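You operate a simulated robot arm through the tools that you are given. There is no shell and no other tool.

Carry out the task below with a simulated robot arm. There is one attempt and no reset: what you move stays moved.

Task
Close the brown carton and seal it with the teal seal.
Fine: short flaps first, then the long ones, all flat; press the seal on across the seam.

It is judged by the outcome, as a careful person would: the job done as asked, and still so three seconds after it is handed in. It fails if anything else is knocked over, pushed out of place, dropped, spilled or broken. Lids that push on must go on centred and level and be pressed home; caps that screw on are set level and turned clockwise until they are tight.

Robot
A 7-joint arm with a two-finger gripper on a trunk, on a base that drives. Base frame: it is fixed to the floor where the robot stands at the start and does not move with it; the origin is under the middle of the robot, x ahead of it, y to its left, z up; the surface under the hand at the start is at about z = 900. Units: mm, rad, N and s.
With the tool pointing down near the work surface it reaches from about 280 to 720 mm from the robot's upright axis, wherever it stands. Its first joint turns from -2.897 to 2.897 rad. Places, roughly: brown carton plain long flap [500, -200, 1000]; brown carton plain short flap [500, -300, 1000]; brown carton striped long flap [400, -200, 1000]; brown carton striped short flap [500, -100, 1000]; grey carton (16x11x8 cm) [-100, 1200, 900]. Payload 2.94 kg.
The tool frame sits at the grasp point between the pads (the TCP): z along the fingers, y along the line on which they close. The tips reach 30 mm beyond it. Largest opening 138 mm; the body of the gripper starts 109 mm behind the TCP.
Orientation is told as [roll, pitch, yaw] about the base's x, y, z axes, in that order, counted from this pose: with the fingers straight down and closing along the base's y, the tool's x points along the base's -x, its y along +y and its z along -z.

Tools
- The arm moves only by the tool apply_moves. Its argument "targets" is a list of rows, each a list of 7 numbers: the turn, a rotation vector about the tool's x, y, z in units of 4 degrees (1.0 is 4 degrees), then the shift along the tool's x, y, z in units of 20 mm (1.0 is 20 mm), then the opening, from 0 (shut) to 1 (fully open). In form: [[rx, ry, rz, dx, dy, dz, grip], ...]. A call has 1 to 20 rows; each row shifts and turns the commanded pose from where the row before left it, along the tool's axes as they then stand. A call with a number of a shift or a turn outside -1 to 1 is refused whole. Each row takes 0.2 s and may step no farther than 50 mm and 0.15 rad from the row before; otherwise, or with a gripper value out of range, the whole call is refused. A pose out of reach is approached as far as the arm can. The call stops where the force on the tool passes 40 N (or 10 N more than at its start, if that is more) or the arm is blocked; 0.2 s more then pass. The fingers move at their own pace and stop on an object; they squeeze with about 38 N. The grip force told is the motor's: it shows also when the fingers shut on nothing. Time passes only in rows, and 0.2 s behind the last, so rows that do not move let the fingers close. The reply holds the time, the measured pose of the TCP, the force on the tool along the base axes, the opening and the grip force, in the units named above and with some noise, with the torque about the TCP (base axes, N m) and any sound that the robot's microphone picked up, and new pictures: "pictures" is both (left out), scene, wrist or none.
- Cameras (640 x 400 px; columns grow to the right, rows downward): "scene" is now at [-6, 89.3, 1506.7]; the picture's right is [-0.52, -0.85, 0.00], its down [-0.51, 0.31, -0.80] and it looks along [0.68, -0.42, -0.60] (base axes); focal length 260 px, centre (320, 200). "wrist" rides on the gripper at [71, 19, -146] in the tool frame; the picture's right is [-0.26, 0.97, 0.00], its down [-0.85, -0.23, -0.48] and it looks along [-0.46, -0.12, 0.88] (tool axes); focal length 280 px, centre (320, 200). There is no depth. A picture from a camera that has moved, and an enlarged one, comes with that camera's place and axes in the base frame and with its lens.
- move_column(by): slides the trunk up (or, below 0, down) by that many mm; the arm and the scene camera ride with it, the base frame stays. It gives what a move gives, with no picture.
- roll_base(legs): drives the robot by 1 to 6 legs, each [ahead, left, turn to the left] in mm, mm and rad, along the robot's own axes; the way and the turn of a leg run together, so that a leg with both is an arc; at most 1500 mm and 3.142 rad a leg. The arm and the cameras ride along, it lands a little off, and it stops where it bumps. It gives what a move gives, and a new picture of the scene camera.
- pan_tilt(pan, tilt): turns the head with the scene camera to pan (to the left, within 1.501 rad either way) and tilt (down, from -0.506 to 1.204), counted from straight ahead of the robot. It gives what a move gives, and a new picture of the scene camera.
- enlarge(camera, box): a new picture of the part [left, top, right, bottom] of that camera's present view, enlarged. The clock stands still meanwhile.
- job_done(): hands the job in; it is judged then, once.

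Places have to be worked out from the pictures, the camera data and where the tool is seen. Open the gripper and draw the arm clear of the work before you hand the job in, unless the task says otherwise.

The tools are called after "Emit:" as name(argument=value, ...) on one line, values as JSON. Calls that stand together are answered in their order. apply_moves: Moves the arm, as the interface text tells. Its arguments: {"type":"object","properties":{"targets":{"type":"array"},"pictures":{"type":"string","enum":["both","scene","wrist","none"]}},"required":["targets"]} The other tools are called the same way: move_column (by) slides the trunk up or down; roll_base (legs) drives the base; pan_tilt (pan, tilt) turns the head that bears the scene camera; enlarge (camera, box) takes an enlarged picture of a part of a camera's view; job_done () hands the job in.

At the start:

```text
clock: 0.0
ee_pos: [431.7, -26.6, 1278.4]
tool_rot: [0.0, 0.001, 0.0]
contact_force: [-0.3, 0.0, 0.6]
ft_torque: [-0.03, 0.03, 0.01]
gripper_width: 138.2
gripper_force: 0.1
trunk travel left (down, up): [-350.0, 104.0]
robot x, y, heading: [1.2, 1.3, 0.002]
head pan, tilt: [-0.552, 0.641]
```

scene: 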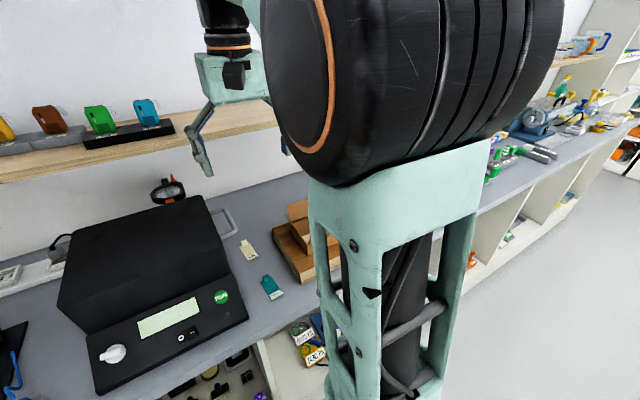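
wrist: 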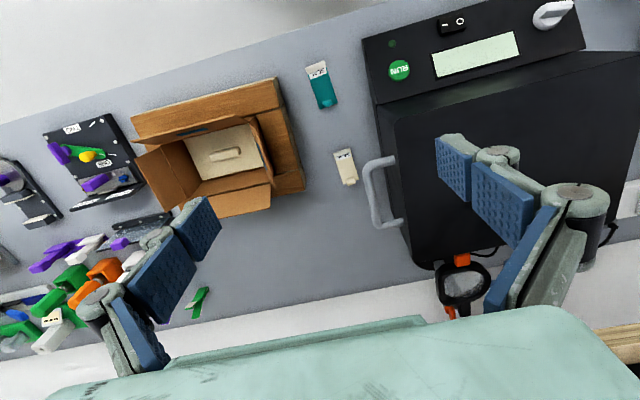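

The wrist view shows the brown carton open, with a teal seal and a cream seal lying on the bench beside it. I'll enlarge both views to study the carton and the seal.

Emit:
enlarge(camera="wrist", box=[110, 50, 370, 220])

Emit:
enlarge(camera="scene", box=[200, 180, 360, 380])

```text
2.35 times, centred on (240, 135) of wrist
camera zoom: at [360.3, -7.3, 1423.6], right [0.26, 0.97, 0.0], down [0.85, -0.23, 0.48], along [0.46, -0.12, -0.88], focal length 660 px, centre (508, 353)
```

zoom: 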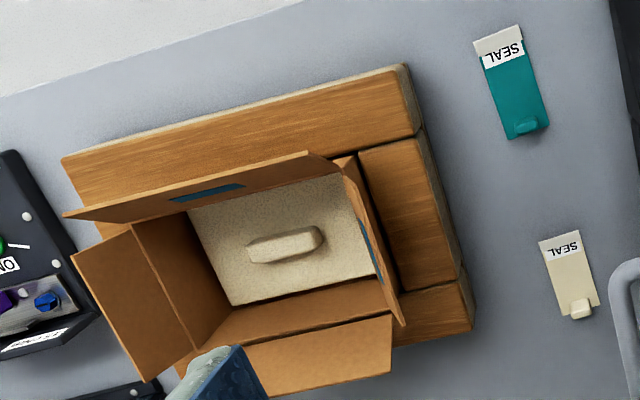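

```text
2.00 times, centred on (280, 280) of scene
camera zoom: at [-6.0, 89.3, 1506.7], right [-0.52, -0.85, 0.0], down [-0.51, 0.31, -0.8], along [0.68, -0.42, -0.6], focal length 520 px, centre (400, 40)
```

zoom: 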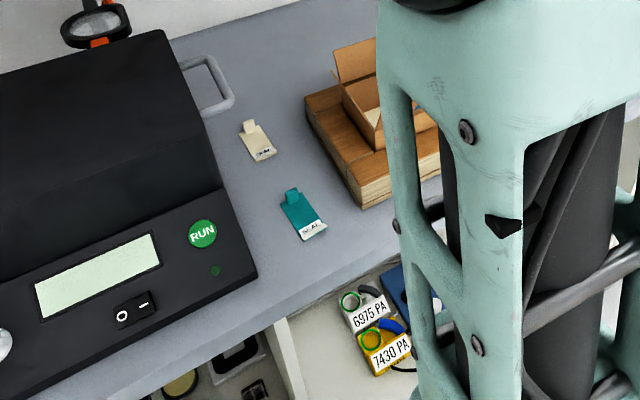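

The teal seal is at about (415, -15), with its tab toward +x, and the carton sits in a wooden nest around (450, -200). I'll move the hand over toward the carton, staying high, to get a clear view.

Emit:
apply_moves(targets=[[0, 0, 0, 0.5, -1, 0, 0], [0, 0, 0, 0.5, -1, 0, 0], [0, 0, 0, 0.5, -1, 0, 0], [0, 0, 0, 0.5, -1, 0, 0], [0, 0, 0, 0.5, -1, 0, 0], [0, 0, 0, 0, -1, 0, 0], [0, 0, 0, 0, -1, 0, 0], [0, 0, 0, 0, -1, 0, 0]])

```text
clock: 1.8
ee_pos: [382.7, -189.3, 1277.3]
tool_rot: [-0.001, 0.001, 0.0]
contact_force: [0.3, 0.3, 0.7]
ft_torque: [0.03, 0.01, -0.02]
gripper_width: 0.0
gripper_force: 28.1
trunk travel left (down, up): [-350.0, 104.0]
robot x, y, heading: [-1.0, 0.1, 0.001]
head pan, tilt: [-0.552, 0.641]
camera scene: at [-5.9, 89.0, 1506.7], right [-0.52, -0.85, 0.0], down [-0.51, 0.31, -0.8], along [0.68, -0.42, -0.6], focal length 260 px, centre (320, 200)
camera wrist: at [311.7, -169.8, 1422.8], right [0.26, 0.97, 0.0], down [0.85, -0.23, 0.48], along [0.46, -0.12, -0.88], focal length 280 px, centre (320, 200)
```

scene: 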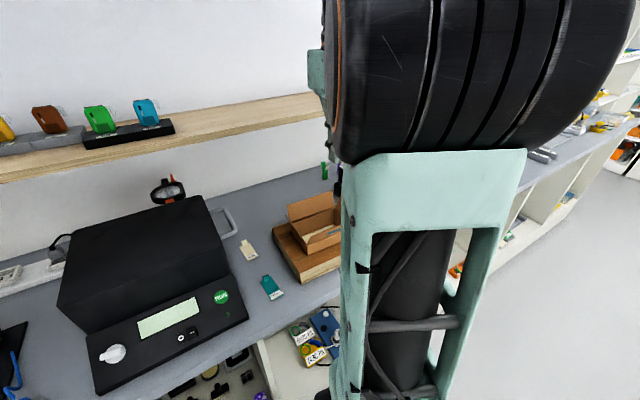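
wrist: 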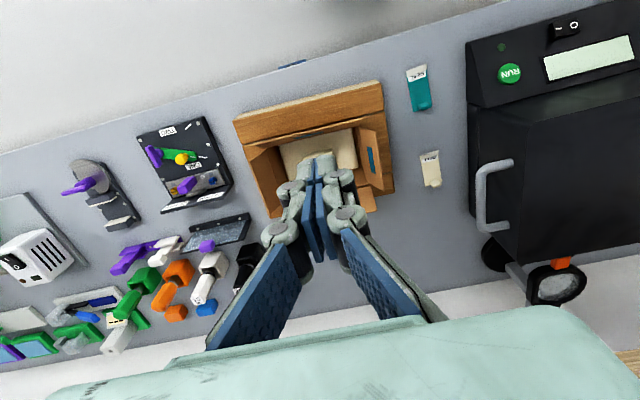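

I'll enlarge the wrist view to measure the carton.

Emit:
enlarge(camera="wrist", box=[220, 50, 460, 230])

Emit:
enlarge(camera="scene", box=[220, 170, 380, 310])

```text
2.22 times, centred on (340, 140) of wrist
camera zoom: at [311.7, -169.8, 1422.8], right [0.26, 0.97, 0.0], down [0.85, -0.23, 0.48], along [0.46, -0.12, -0.88], focal length 623 px, centre (276, 333)
```

zoom: 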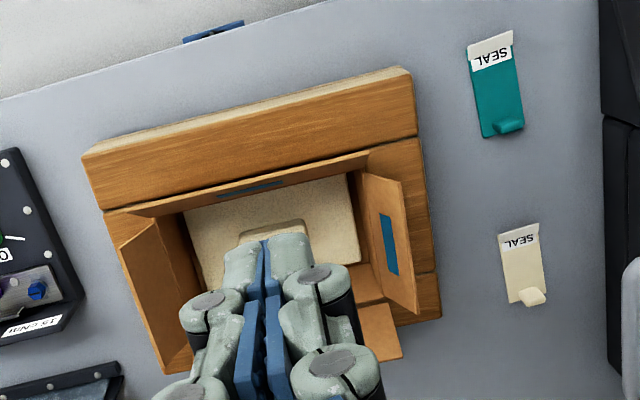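

```text
2.86 times, centred on (300, 240) of scene
camera zoom: at [-5.9, 89.0, 1506.7], right [-0.52, -0.85, 0.0], down [-0.51, 0.31, -0.8], along [0.68, -0.42, -0.6], focal length 743 px, centre (377, 86)
```

zoom: 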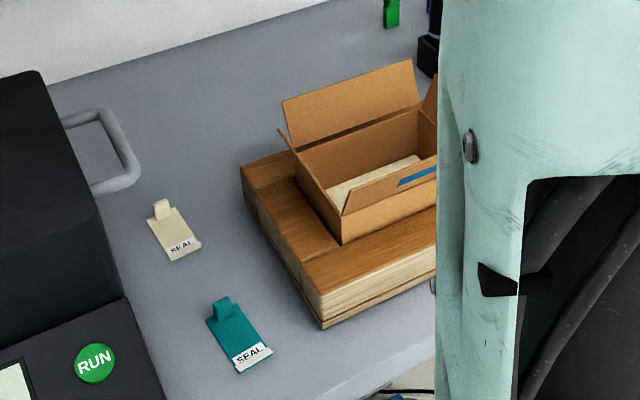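

The carton's flaps all stand open: the plain ones lean outward and the striped ones are nearly upright. The arm hides the carton from the scene camera, so I'll slide the base to the right to get a view from beside the arm.

Emit:
roll_base(legs=[[0, -380, 0]])

Emit:
pan_tilt(pan=0.25, tilt=0.8)

```text
clock: 5.7
ee_pos: [382.2, -565.4, 1277.6]
tool_rot: [0.0, 0.0, 0.001]
contact_force: [-0.7, -0.2, 0.0]
ft_torque: [0.01, -0.01, -0.02]
gripper_width: 0.2
gripper_force: 28.2
trunk travel left (down, up): [-350.0, 104.0]
robot x, y, heading: [1.2, -377.2, 0.006]
head pan, tilt: [-0.552, 0.641]
camera scene: at [-5.8, -289.3, 1506.7], right [-0.52, -0.85, 0.0], down [-0.51, 0.31, -0.8], along [0.68, -0.42, -0.6], focal length 260 px, centre (320, 200)
```

scene: 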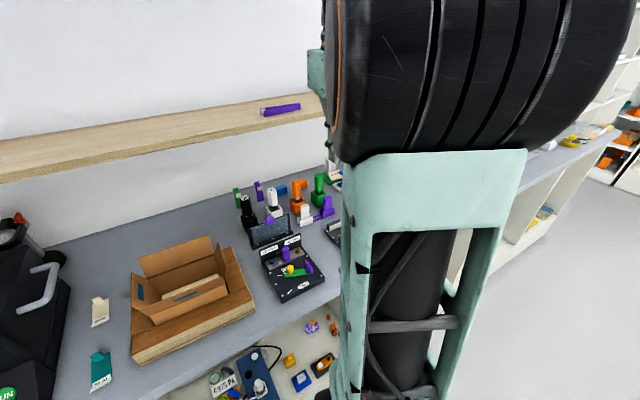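

```text
clock: 6.8
ee_pos: [383.3, -567.0, 1276.3]
tool_rot: [0.0, 0.0, 0.002]
contact_force: [0.3, 0.5, 0.4]
ft_torque: [-0.02, 0.01, -0.01]
gripper_width: 0.0
gripper_force: 28.3
trunk travel left (down, up): [-350.0, 104.0]
robot x, y, heading: [-2.1, -379.1, 0.002]
head pan, tilt: [0.25, 0.799]
camera scene: at [-1.9, -223.6, 1493.3], right [0.25, -0.97, 0.0], down [-0.69, -0.18, -0.7], along [0.68, 0.17, -0.72], focal length 260 px, centre (320, 200)
```

scene: 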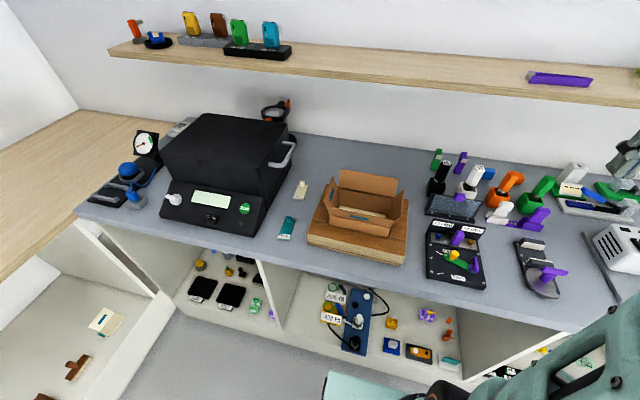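

Excellent unobstructed view. I'll enlarge the carton and the seals.

Emit:
enlarge(camera="scene", box=[265, 150, 425, 270])

Emit:
enlarge(camera="scene", box=[265, 170, 335, 250])

```text
3.33 times, centred on (345, 210) of scene
camera zoom: at [-1.9, -223.6, 1493.3], right [0.25, -0.97, 0.0], down [-0.69, -0.18, -0.7], along [0.68, 0.17, -0.72], focal length 866 px, centre (237, 167)
```

zoom: 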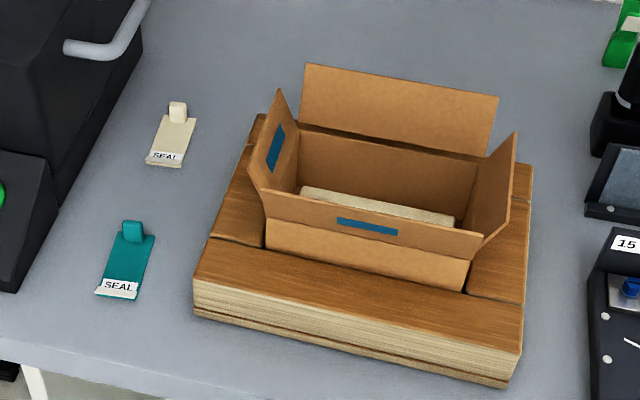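

```text
5.00 times, centred on (300, 210) of scene
camera zoom: at [-1.9, -223.6, 1493.3], right [0.25, -0.97, 0.0], down [-0.69, -0.18, -0.7], along [0.68, 0.17, -0.72], focal length 1300 px, centre (420, 150)
```

zoom: 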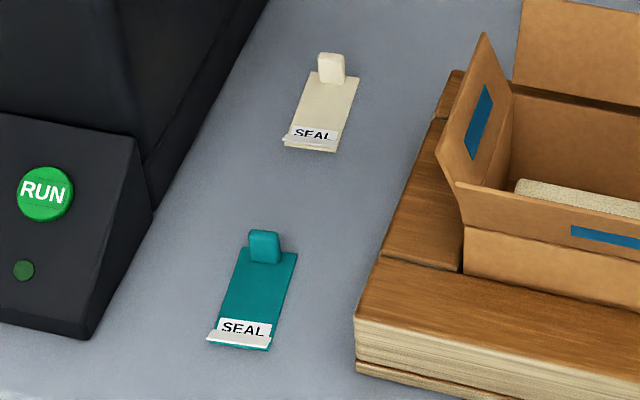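

Measured from this view: rim at z≈986, carton walls at x≈428…539 and y≈-136…-297, flaps about 50 long and leaning outward about 20–30°. I'll bring the closed fingers to the +y side of the striped short flap, staying high for now.

Emit:
apply_moves(targets=[[0, 0, 0, -0.25, 1, 0, 0], [0, 0, 0, -0.25, 1, 0, 0], [0, 0, 0, -0.25, 1, 0, 0], [0, 0, 0, -0.25, 1, 0, 0], [0, 0, 0, -0.25, 1, 0, 0], [0, 0, 0, -0.25, 1, 0, 0], [0, 0, 0, -0.25, 1, 0, 0], [0, 0, 0, -0.25, 1, 0, 0], [0, 0, 0, -0.25, 1, 0, 0], [0, 0, 0, -0.25, 1, 0, 0], [0, 0, 0, -0.25, 1, 0, 0], [0, 0, 0, -0.25, 1, 0, 0], [0, 0, 0, -0.25, 1, 0, 0], [0, 0, 0, -0.25, 1, 0, 0], [0, 0, 0, -0.25, 1, 0, 0], [0, 0, 0, -0.25, 1, 0, 0], [0, 0, 0, -0.25, 1, 0, 0], [0, 0, 0, -0.25, 1, 0, 0], [0, 0, 0, -0.25, 1, 0, 0], [0, 0, 0, -0.25, 1, 0, 0]], pictures="none")

Emit:
apply_moves(targets=[[0, 0, 0, -0.1, 1, 0, 0], [0, 0, 0, 0, 1, 0, 0], [0, 0, 0, 0, 1, 0, 0], [0, 0, 0, 0, 0.6, 0.4, 0], [0, 0, 0, 0, 0, 1, 0], [0, 0, 0, 0, 0, 1, 0], [0, 0, 0, 0, 0, 1, 0], [0, 0, 0, 0, 0, 1, 0], [0, 0, 0, 0, 0, 1, 0]])

```text
clock: 11.0
ee_pos: [482.5, -165.3, 1278.0]
tool_rot: [0.0, 0.0, 0.002]
contact_force: [0.7, -0.8, -0.4]
ft_torque: [-0.01, -0.02, 0.01]
gripper_width: 0.0
gripper_force: 28.1
trunk travel left (down, up): [-350.0, 104.0]
robot x, y, heading: [-1.1, -379.3, 0.001]
head pan, tilt: [0.25, 0.799]
```

```text
clock: 13.0
ee_pos: [485.7, -95.2, 1168.7]
tool_rot: [0.0, -0.002, 0.002]
contact_force: [0.0, -0.6, -0.5]
ft_torque: [0.02, -0.04, 0.01]
gripper_width: 0.1
gripper_force: 28.1
trunk travel left (down, up): [-350.0, 104.0]
robot x, y, heading: [-0.6, -376.7, -0.002]
head pan, tilt: [0.25, 0.799]
camera scene: at [-1.9, -223.5, 1493.3], right [0.25, -0.97, 0.0], down [-0.69, -0.18, -0.7], along [0.68, 0.17, -0.72], focal length 260 px, centre (320, 200)
camera wrist: at [413.1, -75.8, 1315.0], right [0.26, 0.97, 0.0], down [0.85, -0.23, 0.48], along [0.46, -0.12, -0.88], focal length 280 px, centre (320, 200)
```

scene: 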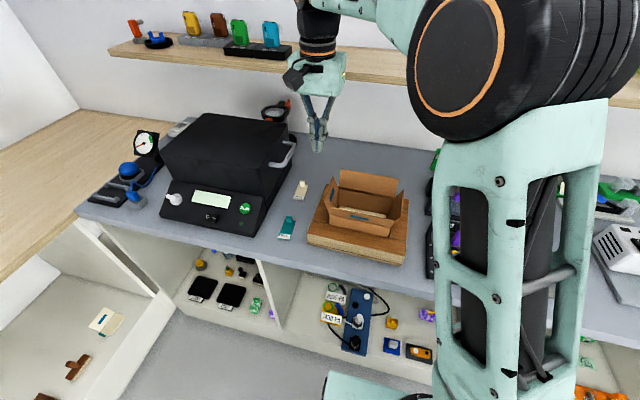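
wrist: 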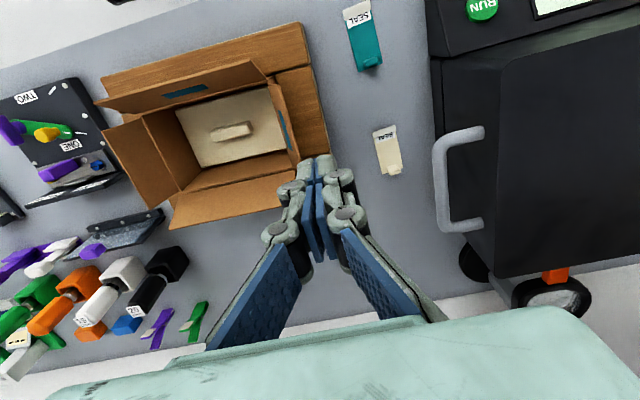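

The fingers are just outside the +y flap. I'll lower until the tips are at about z=1005, still outside the flap.

Emit:
apply_moves(targets=[[0, 0, 0, 0, 0, 1, 0], [0, 0, 0, 0, 0, 1, 0], [0, 0, 0, 0, 0, 1, 0], [0, 0, 0, 0, 0, 1, 0], [0, 0, 0, 0, 0, 1, 0], [0, 0, 0, 0, 0, 1, 0], [0, 0, 0, 0, 0, 0.5, 0]])

Emit:
enlarge(camera="scene", box=[265, 130, 425, 270])

```text
clock: 14.6
ee_pos: [485.1, -92.8, 1039.4]
tool_rot: [-0.001, -0.001, 0.003]
contact_force: [-0.4, 0.3, 0.2]
ft_torque: [0.01, -0.02, 0.02]
gripper_width: 0.1
gripper_force: 28.1
trunk travel left (down, up): [-350.0, 104.0]
robot x, y, heading: [-2.3, -381.6, 0.002]
head pan, tilt: [0.25, 0.799]
camera scene: at [-1.9, -223.5, 1493.3], right [0.25, -0.97, 0.0], down [-0.69, -0.18, -0.7], along [0.68, 0.17, -0.72], focal length 260 px, centre (320, 200)
camera wrist: at [413.9, -75.3, 1185.0], right [0.26, 0.97, 0.0], down [0.85, -0.23, 0.48], along [0.46, -0.12, -0.88], focal length 280 px, centre (320, 200)
```

scene: 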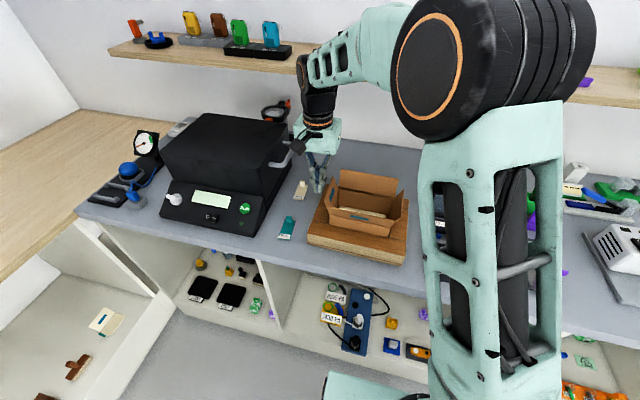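
wrist: 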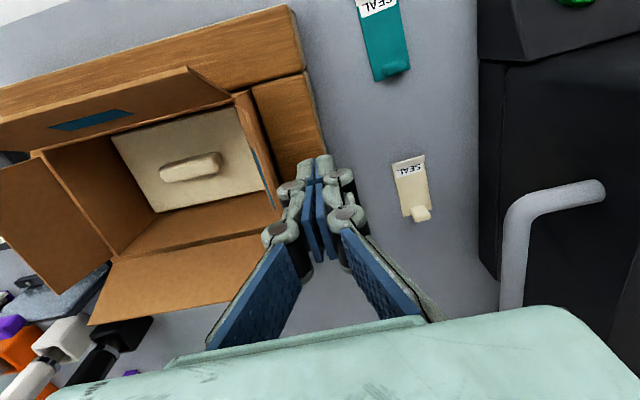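

```text
2.86 times, centred on (345, 200) of scene
camera zoom: at [-1.9, -223.5, 1493.3], right [0.25, -0.97, 0.0], down [-0.69, -0.18, -0.7], along [0.68, 0.17, -0.72], focal length 743 px, centre (249, 200)
```

zoom: 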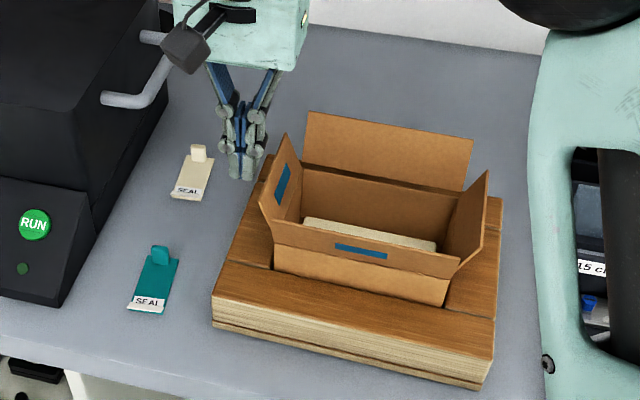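

Fingers are beside the flap, clear of everything. I'll sweep inward (-y) to swing the striped short flap up and over, first part only.

Emit:
apply_moves(targets=[[0, 0, 0, 0, -0.82, -0.27, 0], [0, 0, 0, 0, -0.82, -0.27, 0], [0, 0, 0, 0, -0.7, -0.1, 0], [0, 0, 0, 0, -0.6, 0.25, 0], [0, 0, 0, 0, 0, 0, 0]], pictures="wrist")

Emit:
enlarge(camera="scene", box=[265, 130, 425, 270])

```text
clock: 15.8
ee_pos: [484.4, -153.4, 1045.6]
tool_rot: [-0.002, 0.0, 0.002]
contact_force: [0.0, -0.3, -0.2]
ft_torque: [-0.04, -0.01, 0.0]
gripper_width: 0.1
gripper_force: 28.0
trunk travel left (down, up): [-350.0, 104.0]
robot x, y, heading: [3.0, -381.1, 0.007]
head pan, tilt: [0.25, 0.799]
camera wrist: at [413.0, -135.3, 1191.8], right [0.26, 0.97, 0.0], down [0.85, -0.23, 0.48], along [0.46, -0.12, -0.88], focal length 280 px, centre (320, 200)
```

wrist: 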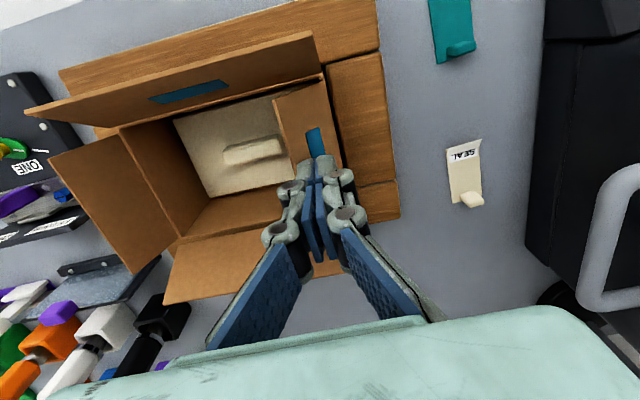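

```text
2.86 times, centred on (345, 200) of scene
camera zoom: at [-2.0, -223.6, 1493.3], right [0.25, -0.97, 0.0], down [-0.69, -0.18, -0.7], along [0.68, 0.17, -0.72], focal length 743 px, centre (249, 200)
```

zoom: 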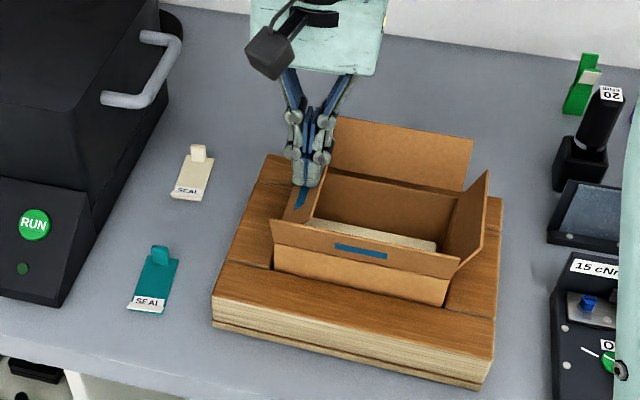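

The flap folds smoothly. I'll continue the arc down to flat.

Emit:
apply_moves(targets=[[0, 0, 0, 0, -0.4, 0.5, 0], [0, 0, 0, 0, -0.2, 0.5, 0], [0, 0, 0, 0, -0.1, 0.3, 0], [0, 0, 0, 0, 0, 0.2, 0], [0, 0, 0, 0, 0, 0, 0]], pictures="wrist")

Emit:
enlarge(camera="scene", box=[265, 130, 425, 270])

```text
clock: 17.0
ee_pos: [484.9, -167.4, 1017.5]
tool_rot: [0.0, -0.001, 0.001]
contact_force: [0.5, 0.6, -1.0]
ft_torque: [-0.03, 0.0, 0.02]
gripper_width: 0.1
gripper_force: 28.6
trunk travel left (down, up): [-350.0, 104.0]
robot x, y, heading: [-2.9, -376.9, 0.003]
head pan, tilt: [0.25, 0.799]
camera wrist: at [413.7, -149.0, 1162.8], right [0.26, 0.97, 0.0], down [0.85, -0.23, 0.48], along [0.46, -0.12, -0.88], focal length 280 px, centre (320, 200)
```

wrist: 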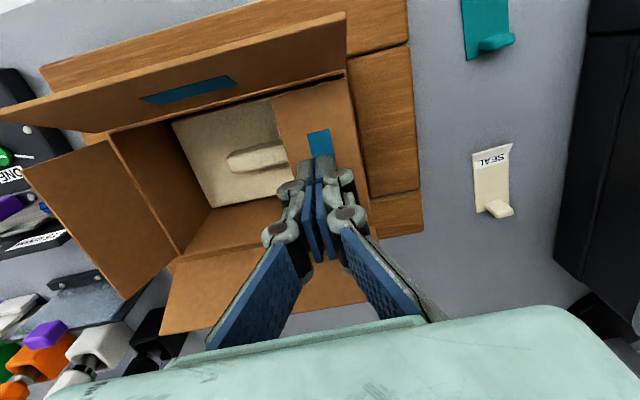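

```text
2.86 times, centred on (345, 200) of scene
camera zoom: at [-2.0, -223.5, 1493.3], right [0.25, -0.97, 0.0], down [-0.69, -0.18, -0.7], along [0.68, 0.17, -0.72], focal length 743 px, centre (249, 200)
```

zoom: 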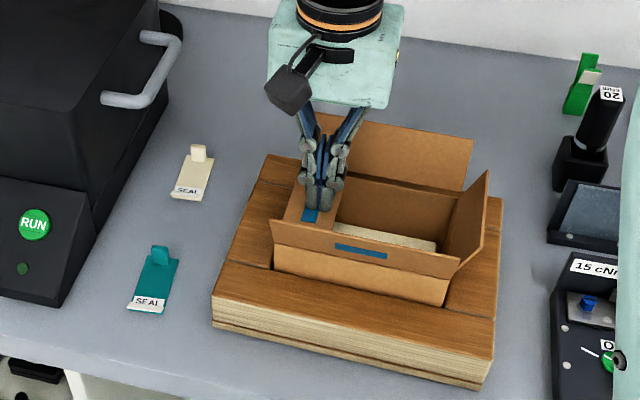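

Tip is at z≈987 and the flap looks almost flat, with hardly any force. I'll press down gently a little more.

Emit:
apply_moves(targets=[[0, 0, 0, 0, 0, 0.1, 0], [0, 0, 0, 0, 0, 0, 0]], pictures="none")

Emit:
enlarge(camera="wrist", box=[150, 50, 450, 240])

```text
clock: 17.6
ee_pos: [485.9, -167.3, 1016.9]
tool_rot: [0.0, -0.001, 0.002]
contact_force: [0.3, 0.7, 4.8]
ft_torque: [-0.02, -0.01, 0.0]
gripper_width: 6.2
gripper_force: 28.1
trunk travel left (down, up): [-350.0, 104.0]
robot x, y, heading: [2.4, -377.9, 0.002]
head pan, tilt: [0.25, 0.799]
```

```text
2.11 times, centred on (300, 145) of wrist
camera zoom: at [413.5, -149.0, 1162.0], right [0.26, 0.97, 0.0], down [0.85, -0.23, 0.48], along [0.46, -0.12, -0.88], focal length 590 px, centre (362, 316)
```

zoom: 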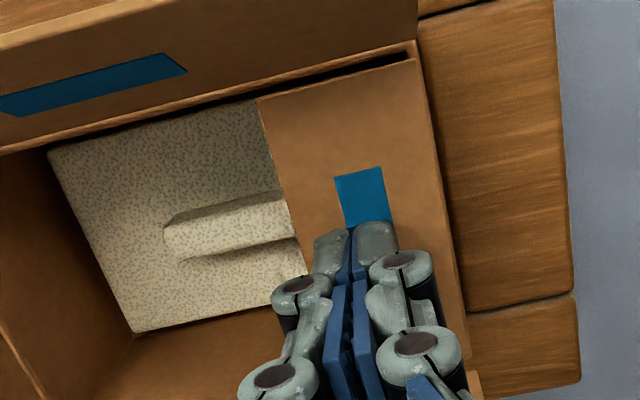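

Contact (4.8 N) at tip z≈987, so the flap is flat. I'll lift and see whether it stays down.

Emit:
apply_moves(targets=[[0, 0, 0, 0, 0, -1, 0], [0, 0, 0, 0, 0, -1, 0], [0, 0, 0, 0, 0, -1, 0], [0, 0, 0, 0, 0, -1, 0], [0, 0, 0, 0, 0, 0, 0]], pictures="wrist")

Emit:
enlarge(camera="scene", box=[265, 130, 425, 270])

```text
clock: 18.8
ee_pos: [485.1, -167.2, 1095.1]
tool_rot: [0.0, 0.001, 0.001]
contact_force: [-0.9, 0.1, -0.1]
ft_torque: [0.03, -0.02, -0.01]
gripper_width: 0.0
gripper_force: 28.3
trunk travel left (down, up): [-350.0, 104.0]
robot x, y, heading: [-2.1, -380.3, 0.001]
head pan, tilt: [0.25, 0.799]
camera wrist: at [414.2, -148.7, 1239.9], right [0.26, 0.97, 0.0], down [0.85, -0.23, 0.48], along [0.46, -0.12, -0.88], focal length 280 px, centre (320, 200)
```

wrist: 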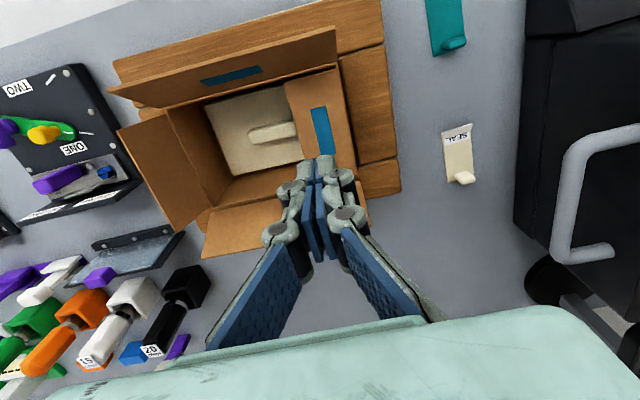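

```text
2.86 times, centred on (345, 200) of scene
camera zoom: at [-2.0, -223.5, 1493.3], right [0.25, -0.97, 0.0], down [-0.69, -0.18, -0.7], along [0.68, 0.17, -0.72], focal length 743 px, centre (249, 200)
```

zoom: 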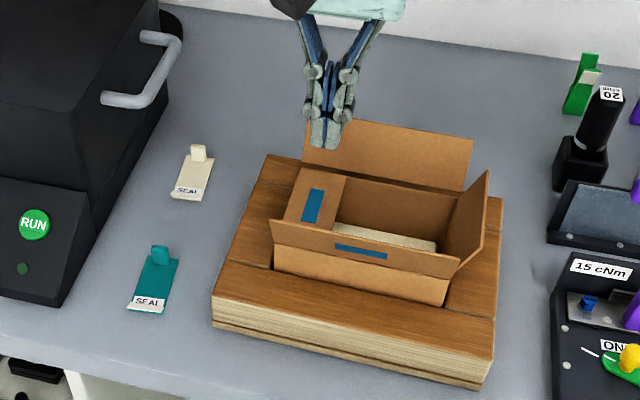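

The flap stays flat. Now the plain short flap: moving over to y≈-342 high, then down outside it.

Emit:
apply_moves(targets=[[0, 0, 0, 0, -1, -0.3, 0], [0, 0, 0, 0, -1, 0, 0], [0, 0, 0, 0, -1, 0, 0], [0, 0, 0, 0, -1, 0, 0], [0, 0, 0, 0, -1, 0, 0], [0, 0, 0, 0, -1, 0, 0], [0, 0, 0, 0, -1, 0, 0], [0, 0, 0, 0, -1, 0, 0], [0, 0, 0, 0, -0.85, 0, 0], [0, 0, 0, 0, 0, 0, 0]])

Emit:
enlarge(camera="scene", box=[265, 130, 425, 270])

```text
clock: 21.0
ee_pos: [485.1, -344.3, 1101.8]
tool_rot: [-0.001, 0.0, 0.0]
contact_force: [-0.1, 0.3, -0.6]
ft_torque: [0.01, 0.01, -0.01]
gripper_width: 0.0
gripper_force: 28.0
trunk travel left (down, up): [-350.0, 104.0]
robot x, y, heading: [0.5, -375.9, 0.002]
head pan, tilt: [0.25, 0.799]
camera scene: at [-2.0, -223.6, 1493.3], right [0.25, -0.97, 0.0], down [-0.69, -0.18, -0.7], along [0.68, 0.17, -0.72], focal length 260 px, centre (320, 200)
camera wrist: at [414.6, -324.7, 1247.1], right [0.26, 0.97, 0.0], down [0.85, -0.23, 0.48], along [0.46, -0.12, -0.88], focal length 280 px, centre (320, 200)
```

scene: 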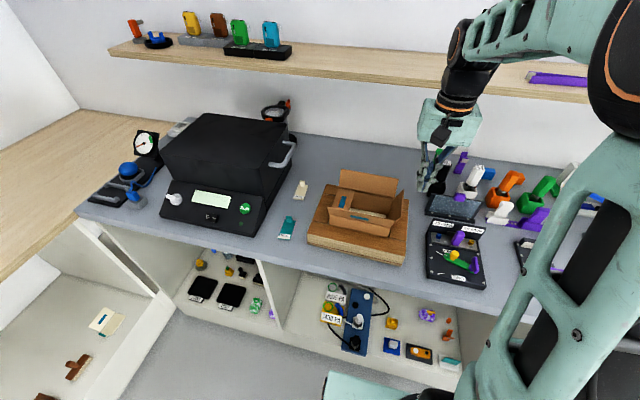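
wrist: 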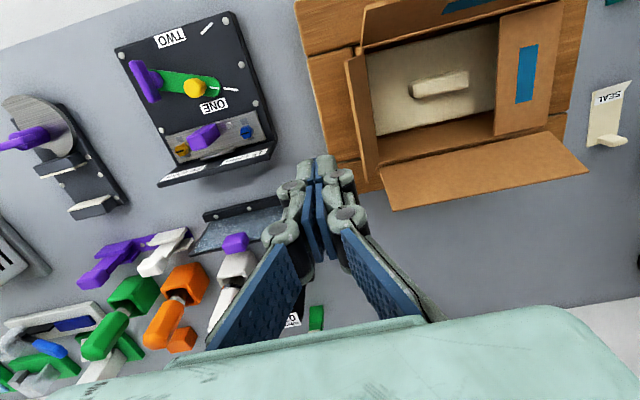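

```text
2.86 times, centred on (345, 200) of scene
camera zoom: at [-2.0, -223.6, 1493.3], right [0.25, -0.97, 0.0], down [-0.69, -0.18, -0.7], along [0.68, 0.17, -0.72], focal length 743 px, centre (249, 200)
```

zoom: 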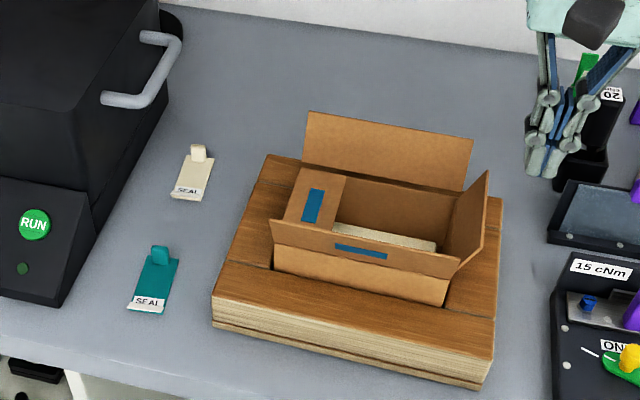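

The space below the tips is bare bench or nest. I'll lower outside the flap, then do the mirrored arc in +y, stopping partway.

Emit:
apply_moves(targets=[[0, 0, 0, 0, 0, 1, 0], [0, 0, 0, 0, 0, 1, 0], [0, 0, 0, 0, 0, 1, 0], [0, 0, 0, 0, 0, 0.1, 0], [0, 0, 0, 0, 0.87, -0.27, 0], [0, 0, 0, 0, 0.87, -0.27, 0], [0, 0, 0, 0, 0.75, -0.1, 0], [0, 0, 0, 0, 0.6, 0.25, 0], [0, 0, 0, 0, 0, 0, 0]], pictures="wrist")

Emit:
enlarge(camera="scene", box=[265, 130, 425, 270])

```text
clock: 23.0
ee_pos: [483.7, -282.8, 1045.7]
tool_rot: [0.0, 0.0, 0.002]
contact_force: [0.3, -0.7, -0.7]
ft_torque: [0.01, 0.0, 0.02]
gripper_width: 0.1
gripper_force: 28.9
trunk travel left (down, up): [-350.0, 104.0]
robot x, y, heading: [1.9, -379.9, -0.0]
head pan, tilt: [0.25, 0.799]
camera wrist: at [413.5, -263.0, 1191.2], right [0.26, 0.97, 0.0], down [0.85, -0.23, 0.48], along [0.46, -0.12, -0.88], focal length 280 px, centre (320, 200)
```

wrist: 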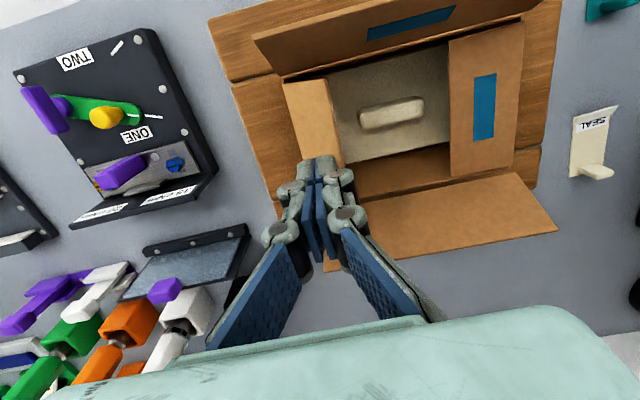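

```text
2.86 times, centred on (345, 200) of scene
camera zoom: at [-1.9, -223.5, 1493.3], right [0.25, -0.97, 0.0], down [-0.69, -0.18, -0.7], along [0.68, 0.17, -0.72], focal length 743 px, centre (249, 200)
```

zoom: 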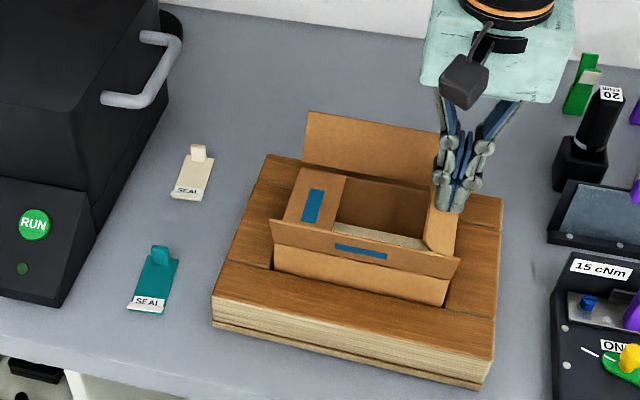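

Folding well. Continuing down to flat.

Emit:
apply_moves(targets=[[0, 0, 0, 0, 0.4, 0.5, 0], [0, 0, 0, 0, 0.25, 0.5, 0], [0, 0, 0, 0, 0.1, 0.3, 0], [0, 0, 0, 0, 0, 0.2, 0], [0, 0, 0, 0, 0, 0.1, 0], [0, 0, 0, 0, 0, 0, 0]], pictures="none")

Emit:
enlarge(camera="scene", box=[265, 130, 425, 270])

```text
clock: 24.4
ee_pos: [485.3, -267.0, 1016.7]
tool_rot: [0.002, -0.002, 0.002]
contact_force: [0.1, 1.1, 14.1]
ft_torque: [-0.01, 0.07, 0.03]
gripper_width: 6.0
gripper_force: 28.2
trunk travel left (down, up): [-350.0, 104.0]
robot x, y, heading: [1.4, -379.4, -0.001]
head pan, tilt: [0.25, 0.799]
```

```text
2.86 times, centred on (345, 200) of scene
camera zoom: at [-3.3, -223.8, 1493.5], right [0.25, -0.97, 0.0], down [-0.69, -0.18, -0.7], along [0.68, 0.17, -0.72], focal length 743 px, centre (249, 200)
```

zoom: 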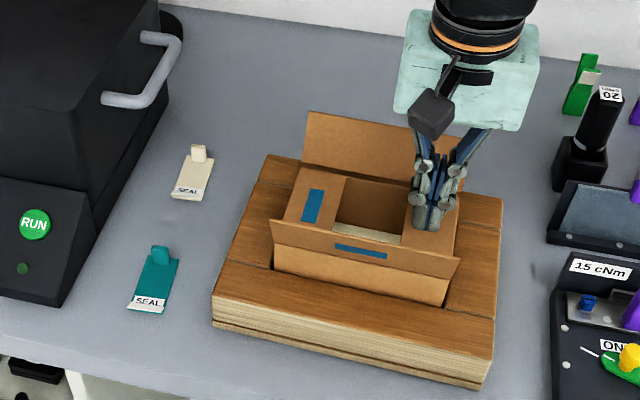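

The second flap is pressed flat (14 N). I'll lift, and move to the far side of the plain long flap at (614, -217).

Emit:
apply_moves(targets=[[0, 0, 0, 0, 0, -1, 0], [0, 0, 0, 0, 0, -1, 0], [0, 0, 0, 0, 0, -1, 0], [0, 0, 0, 0, 0, -1, 0], [0, 0, 0, 0, 0, -1, 0], [0, 0, 0, -1, 0.4, 0, 0], [0, 0, 0, -1, 0.4, 0, 0], [0, 0, 0, -1, 0.4, 0, 0], [0, 0, 0, -1, 0.4, 0, 0], [0, 0, 0, -1, 0.4, 0, 0], [0, 0, 0, -1, 0.4, 0, 0], [0, 0, 0, -0.45, 0.1, 0, 0], [0, 0, 0, 0, 0, 0, 0]])

Emit:
enlarge(camera="scene", box=[265, 130, 425, 270])

```text
clock: 27.2
ee_pos: [613.7, -215.6, 1115.4]
tool_rot: [0.001, 0.0, 0.001]
contact_force: [0.9, -0.7, -0.3]
ft_torque: [0.0, -0.03, -0.01]
gripper_width: 0.0
gripper_force: 28.3
trunk travel left (down, up): [-350.0, 104.0]
robot x, y, heading: [4.1, -376.8, -0.003]
head pan, tilt: [0.25, 0.799]
camera scene: at [-2.0, -223.6, 1493.3], right [0.25, -0.97, 0.0], down [-0.69, -0.18, -0.7], along [0.68, 0.17, -0.72], focal length 260 px, centre (320, 200)
camera wrist: at [543.1, -196.3, 1260.8], right [0.26, 0.97, 0.0], down [0.85, -0.23, 0.48], along [0.46, -0.12, -0.88], focal length 280 px, centre (320, 200)
```

scene: 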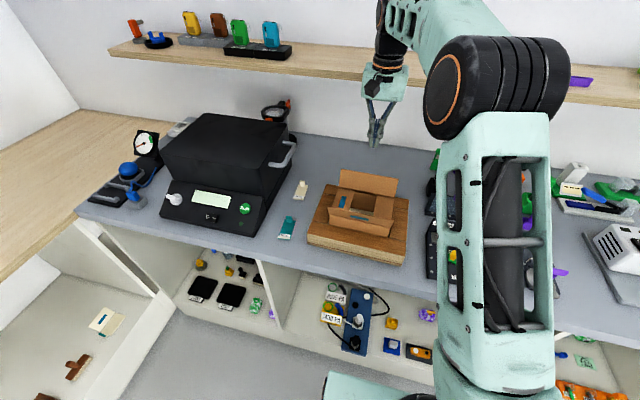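
wrist: 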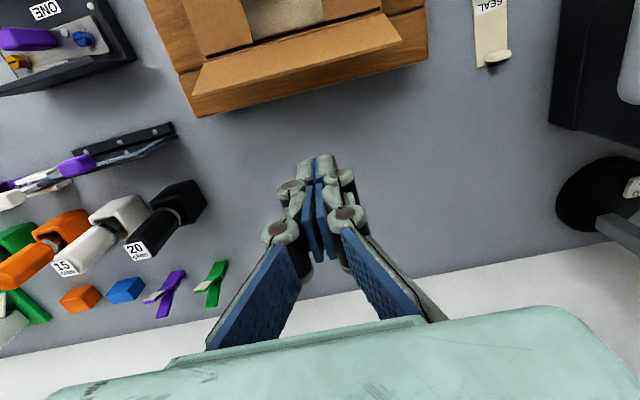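

```text
2.86 times, centred on (345, 200) of scene
camera zoom: at [-2.0, -223.6, 1493.3], right [0.25, -0.97, 0.0], down [-0.69, -0.18, -0.7], along [0.68, 0.17, -0.72], focal length 743 px, centre (249, 200)
```

zoom: 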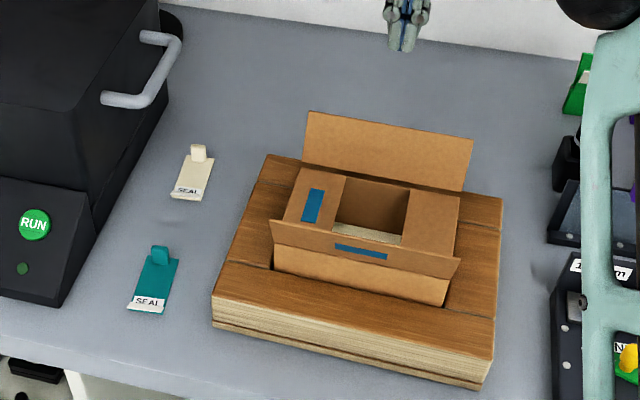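

Both short flaps lie flat. The far flap's free edge is around x≈554, z≈1037; I'll lower behind it and start sweeping it toward -x.

Emit:
apply_moves(targets=[[0, 0, 0, 0, 0, 1, 0], [0, 0, 0, 0, 0, 1, 0], [0, 0, 0, 0, 0, 1, 0], [0, 0, 0, 0, 0, 0.65, 0], [0, 0, 0, 0.8, 0, -0.1, 0], [0, 0, 0, 0.8, 0, -0.1, 0], [0, 0, 0, 0.8, 0, -0.15, 0], [0, 0, 0, 0.75, 0, -0.15, 0], [0, 0, 0, 0.7, 0, -0.1, 0], [0, 0, 0, 0.6, 0, 0.25, 0], [0, 0, 0, 0, 0, 0, 0]], pictures="wrist")

Emit:
enlarge(camera="scene", box=[265, 130, 425, 270])

```text
clock: 29.6
ee_pos: [524.6, -215.5, 1048.2]
tool_rot: [0.0, 0.0, 0.002]
contact_force: [0.2, 0.1, -0.2]
ft_torque: [-0.01, 0.01, -0.01]
gripper_width: 0.0
gripper_force: 28.5
trunk travel left (down, up): [-350.0, 104.0]
robot x, y, heading: [-0.1, -378.7, -0.0]
head pan, tilt: [0.25, 0.799]
camera wrist: at [453.5, -196.5, 1194.5], right [0.26, 0.97, 0.0], down [0.85, -0.23, 0.48], along [0.46, -0.12, -0.88], focal length 280 px, centre (320, 200)
```

wrist: 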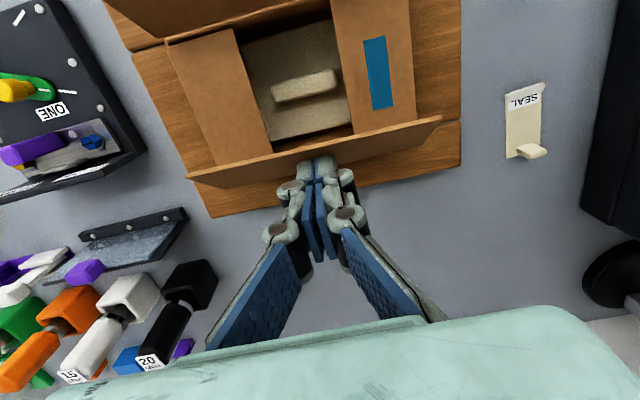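

```text
2.86 times, centred on (345, 200) of scene
camera zoom: at [-1.9, -223.5, 1493.3], right [0.25, -0.97, 0.0], down [-0.69, -0.18, -0.7], along [0.68, 0.17, -0.72], focal length 743 px, centre (249, 200)
```

zoom: 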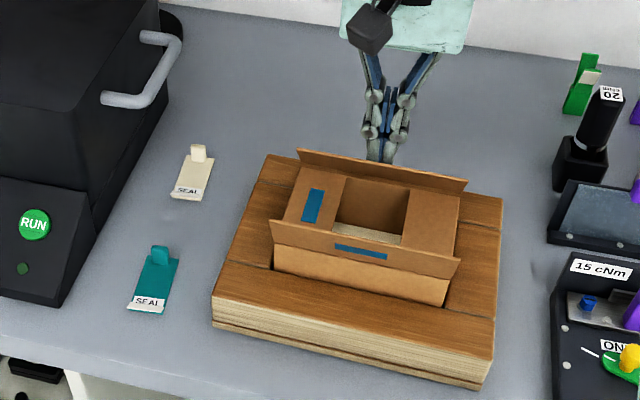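

Flap is past vertical and folding inward. Continuing the arc down to flat.

Emit:
apply_moves(targets=[[0, 0, 0, 0.4, 0, 0.5, 0], [0, 0, 0, 0.25, 0, 0.5, 0], [0, 0, 0, 0.1, 0, 0.35, 0], [0, 0, 0, 0, 0, 0.15, 0], [0, 0, 0, 0, 0, 0.1, 0], [0, 0, 0, 0, 0, 0, 0]], pictures="wrist")

Emit:
enlarge(camera="scene", box=[265, 130, 425, 270])

```text
clock: 31.0
ee_pos: [509.8, -216.3, 1020.6]
tool_rot: [0.0, -0.006, 0.003]
contact_force: [-0.2, 0.9, 20.2]
ft_torque: [0.03, -0.03, 0.0]
gripper_width: 6.2
gripper_force: 28.5
trunk travel left (down, up): [-350.0, 104.0]
robot x, y, heading: [1.3, -376.6, 0.006]
head pan, tilt: [0.25, 0.799]
camera wrist: at [437.7, -197.6, 1164.9], right [0.26, 0.97, 0.0], down [0.85, -0.23, 0.48], along [0.46, -0.12, -0.88], focal length 280 px, centre (320, 200)
```

wrist: 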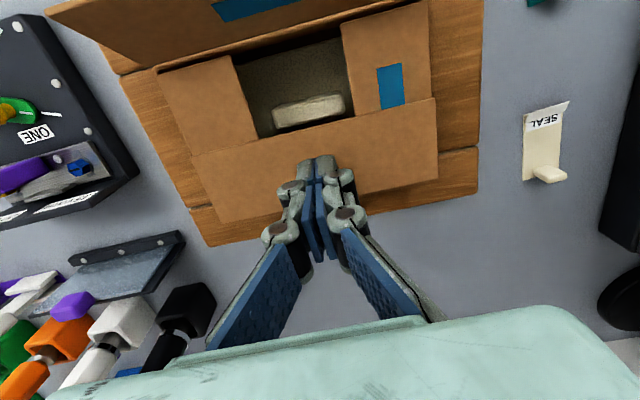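

```text
2.86 times, centred on (345, 200) of scene
camera zoom: at [-4.0, -224.2, 1493.6], right [0.25, -0.97, 0.0], down [-0.69, -0.18, -0.7], along [0.68, 0.17, -0.72], focal length 743 px, centre (249, 200)
```

zoom: 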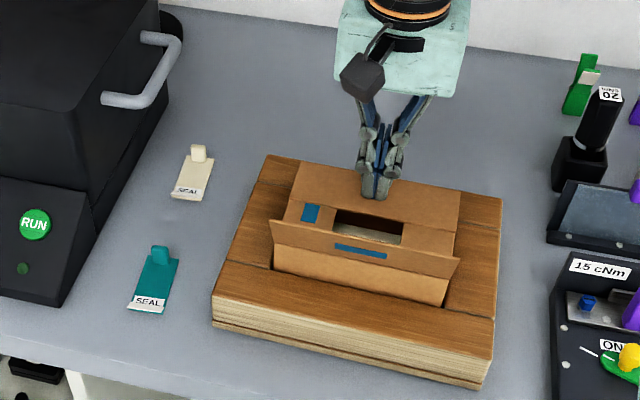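

The plain long flap lies flat on the short ones (20 N at tip z≈990). Lifting and moving to the near side for the striped long flap.

Emit:
apply_moves(targets=[[0, 0, 0, 0, 0, -1, 0], [0, 0, 0, 0, 0, -1, 0], [0, 0, 0, 0, 0, -1, 0], [0, 0, 0, 0, 0, -1, 0], [0, 0, 0, 0, 0, -1, 0], [0, 0, 0, 1, 0, 0, 0], [0, 0, 0, 1, 0, 0, 0], [0, 0, 0, 1, 0, 0, 0], [0, 0, 0, 1, 0, 0, 0], [0, 0, 0, 1, 0, 0, 0], [0, 0, 0, 1, 0, 0, 0], [0, 0, 0, 0.95, 0, 0, 0], [0, 0, 0, 0, 0, 0, 0]])

Emit:
enlarge(camera="scene", box=[265, 130, 425, 270])

```text
clock: 33.8
ee_pos: [369.0, -217.3, 1118.8]
tool_rot: [0.0, -0.001, 0.004]
contact_force: [0.0, 0.3, 1.2]
ft_torque: [0.03, -0.04, 0.0]
gripper_width: 0.1
gripper_force: 28.8
trunk travel left (down, up): [-350.0, 104.0]
robot x, y, heading: [-1.7, -380.3, -0.0]
head pan, tilt: [0.25, 0.799]
camera scene: at [-2.0, -223.5, 1493.3], right [0.25, -0.97, 0.0], down [-0.69, -0.18, -0.7], along [0.68, 0.17, -0.72], focal length 260 px, centre (320, 200)
camera wrist: at [298.7, -199.0, 1262.9], right [0.26, 0.97, 0.0], down [0.85, -0.23, 0.48], along [0.46, -0.12, -0.88], focal length 280 px, centre (320, 200)
```

scene: 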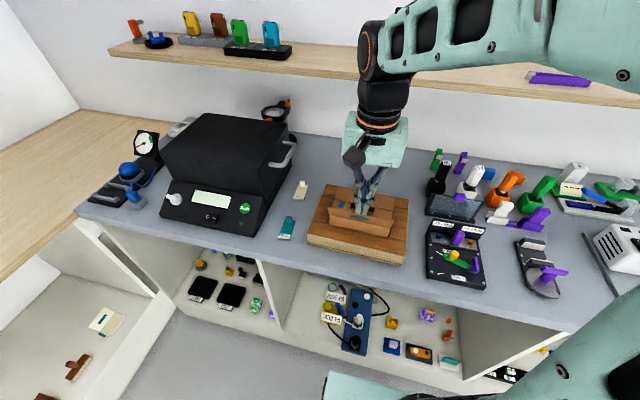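
wrist: 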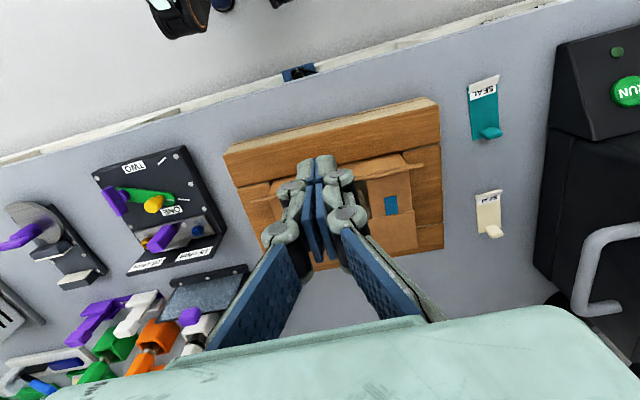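

```text
2.86 times, centred on (345, 200) of scene
camera zoom: at [-2.0, -223.5, 1493.3], right [0.25, -0.97, 0.0], down [-0.69, -0.18, -0.7], along [0.68, 0.17, -0.72], focal length 743 px, centre (249, 200)
```

zoom: 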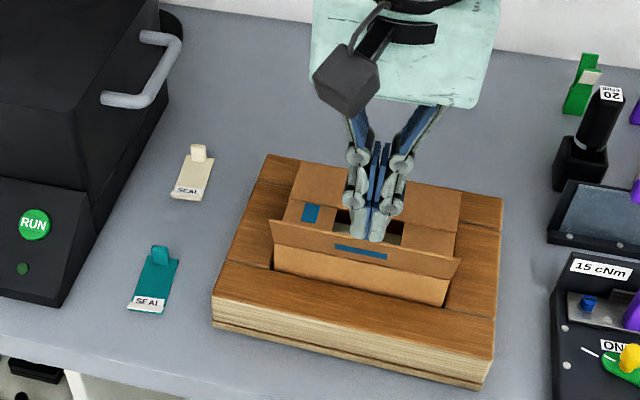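

Tips are at x≈369, in front of the near flap's free edge (x≈408). Lowering and sweeping toward +x.

Emit:
apply_moves(targets=[[0, 0, 0, 0, 0, 1, 0], [0, 0, 0, 0, 0, 1, 0], [0, 0, 0, 0, 0, 1, 0], [0, 0, 0, 0, 0, 0.8, 0], [0, 0, 0, -0.8, 0, -0.1, 0], [0, 0, 0, -0.8, 0, -0.2, 0], [0, 0, 0, -0.75, 0, -0.2, 0], [0, 0, 0, -0.7, 0, -0.1, 0], [0, 0, 0, -0.6, 0, 0.25, 0], [0, 0, 0, 0, 0, 0, 0]], pictures="wrist")

Emit:
enlarge(camera="scene", box=[265, 130, 425, 270])

```text
clock: 36.0
ee_pos: [444.7, -217.6, 1048.1]
tool_rot: [0.0, 0.001, 0.003]
contact_force: [0.0, 0.6, 0.4]
ft_torque: [-0.01, 0.01, -0.01]
gripper_width: 0.1
gripper_force: 28.6
trunk travel left (down, up): [-350.0, 104.0]
robot x, y, heading: [2.3, -378.8, 0.002]
head pan, tilt: [0.25, 0.799]
camera wrist: at [372.8, -199.1, 1194.0], right [0.26, 0.97, 0.0], down [0.85, -0.23, 0.48], along [0.46, -0.12, -0.88], focal length 280 px, centre (320, 200)
```

wrist: 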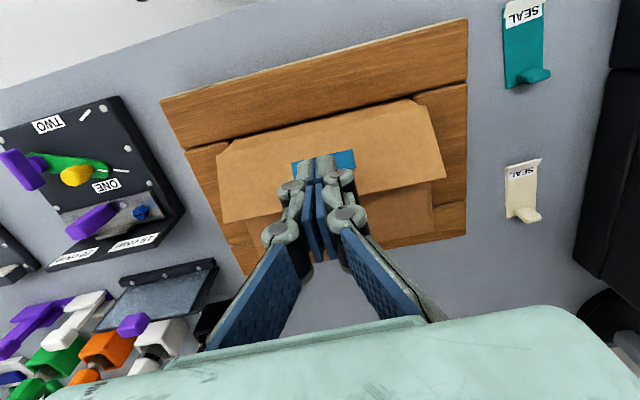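

```text
2.86 times, centred on (345, 200) of scene
camera zoom: at [-1.9, -223.5, 1493.3], right [0.25, -0.97, 0.0], down [-0.69, -0.18, -0.7], along [0.68, 0.17, -0.72], focal length 743 px, centre (249, 200)
```

zoom: 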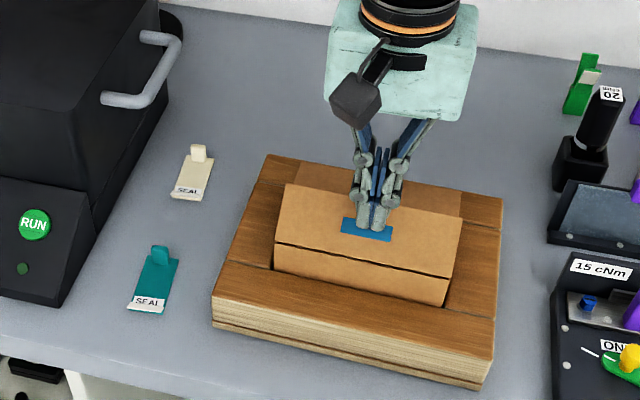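

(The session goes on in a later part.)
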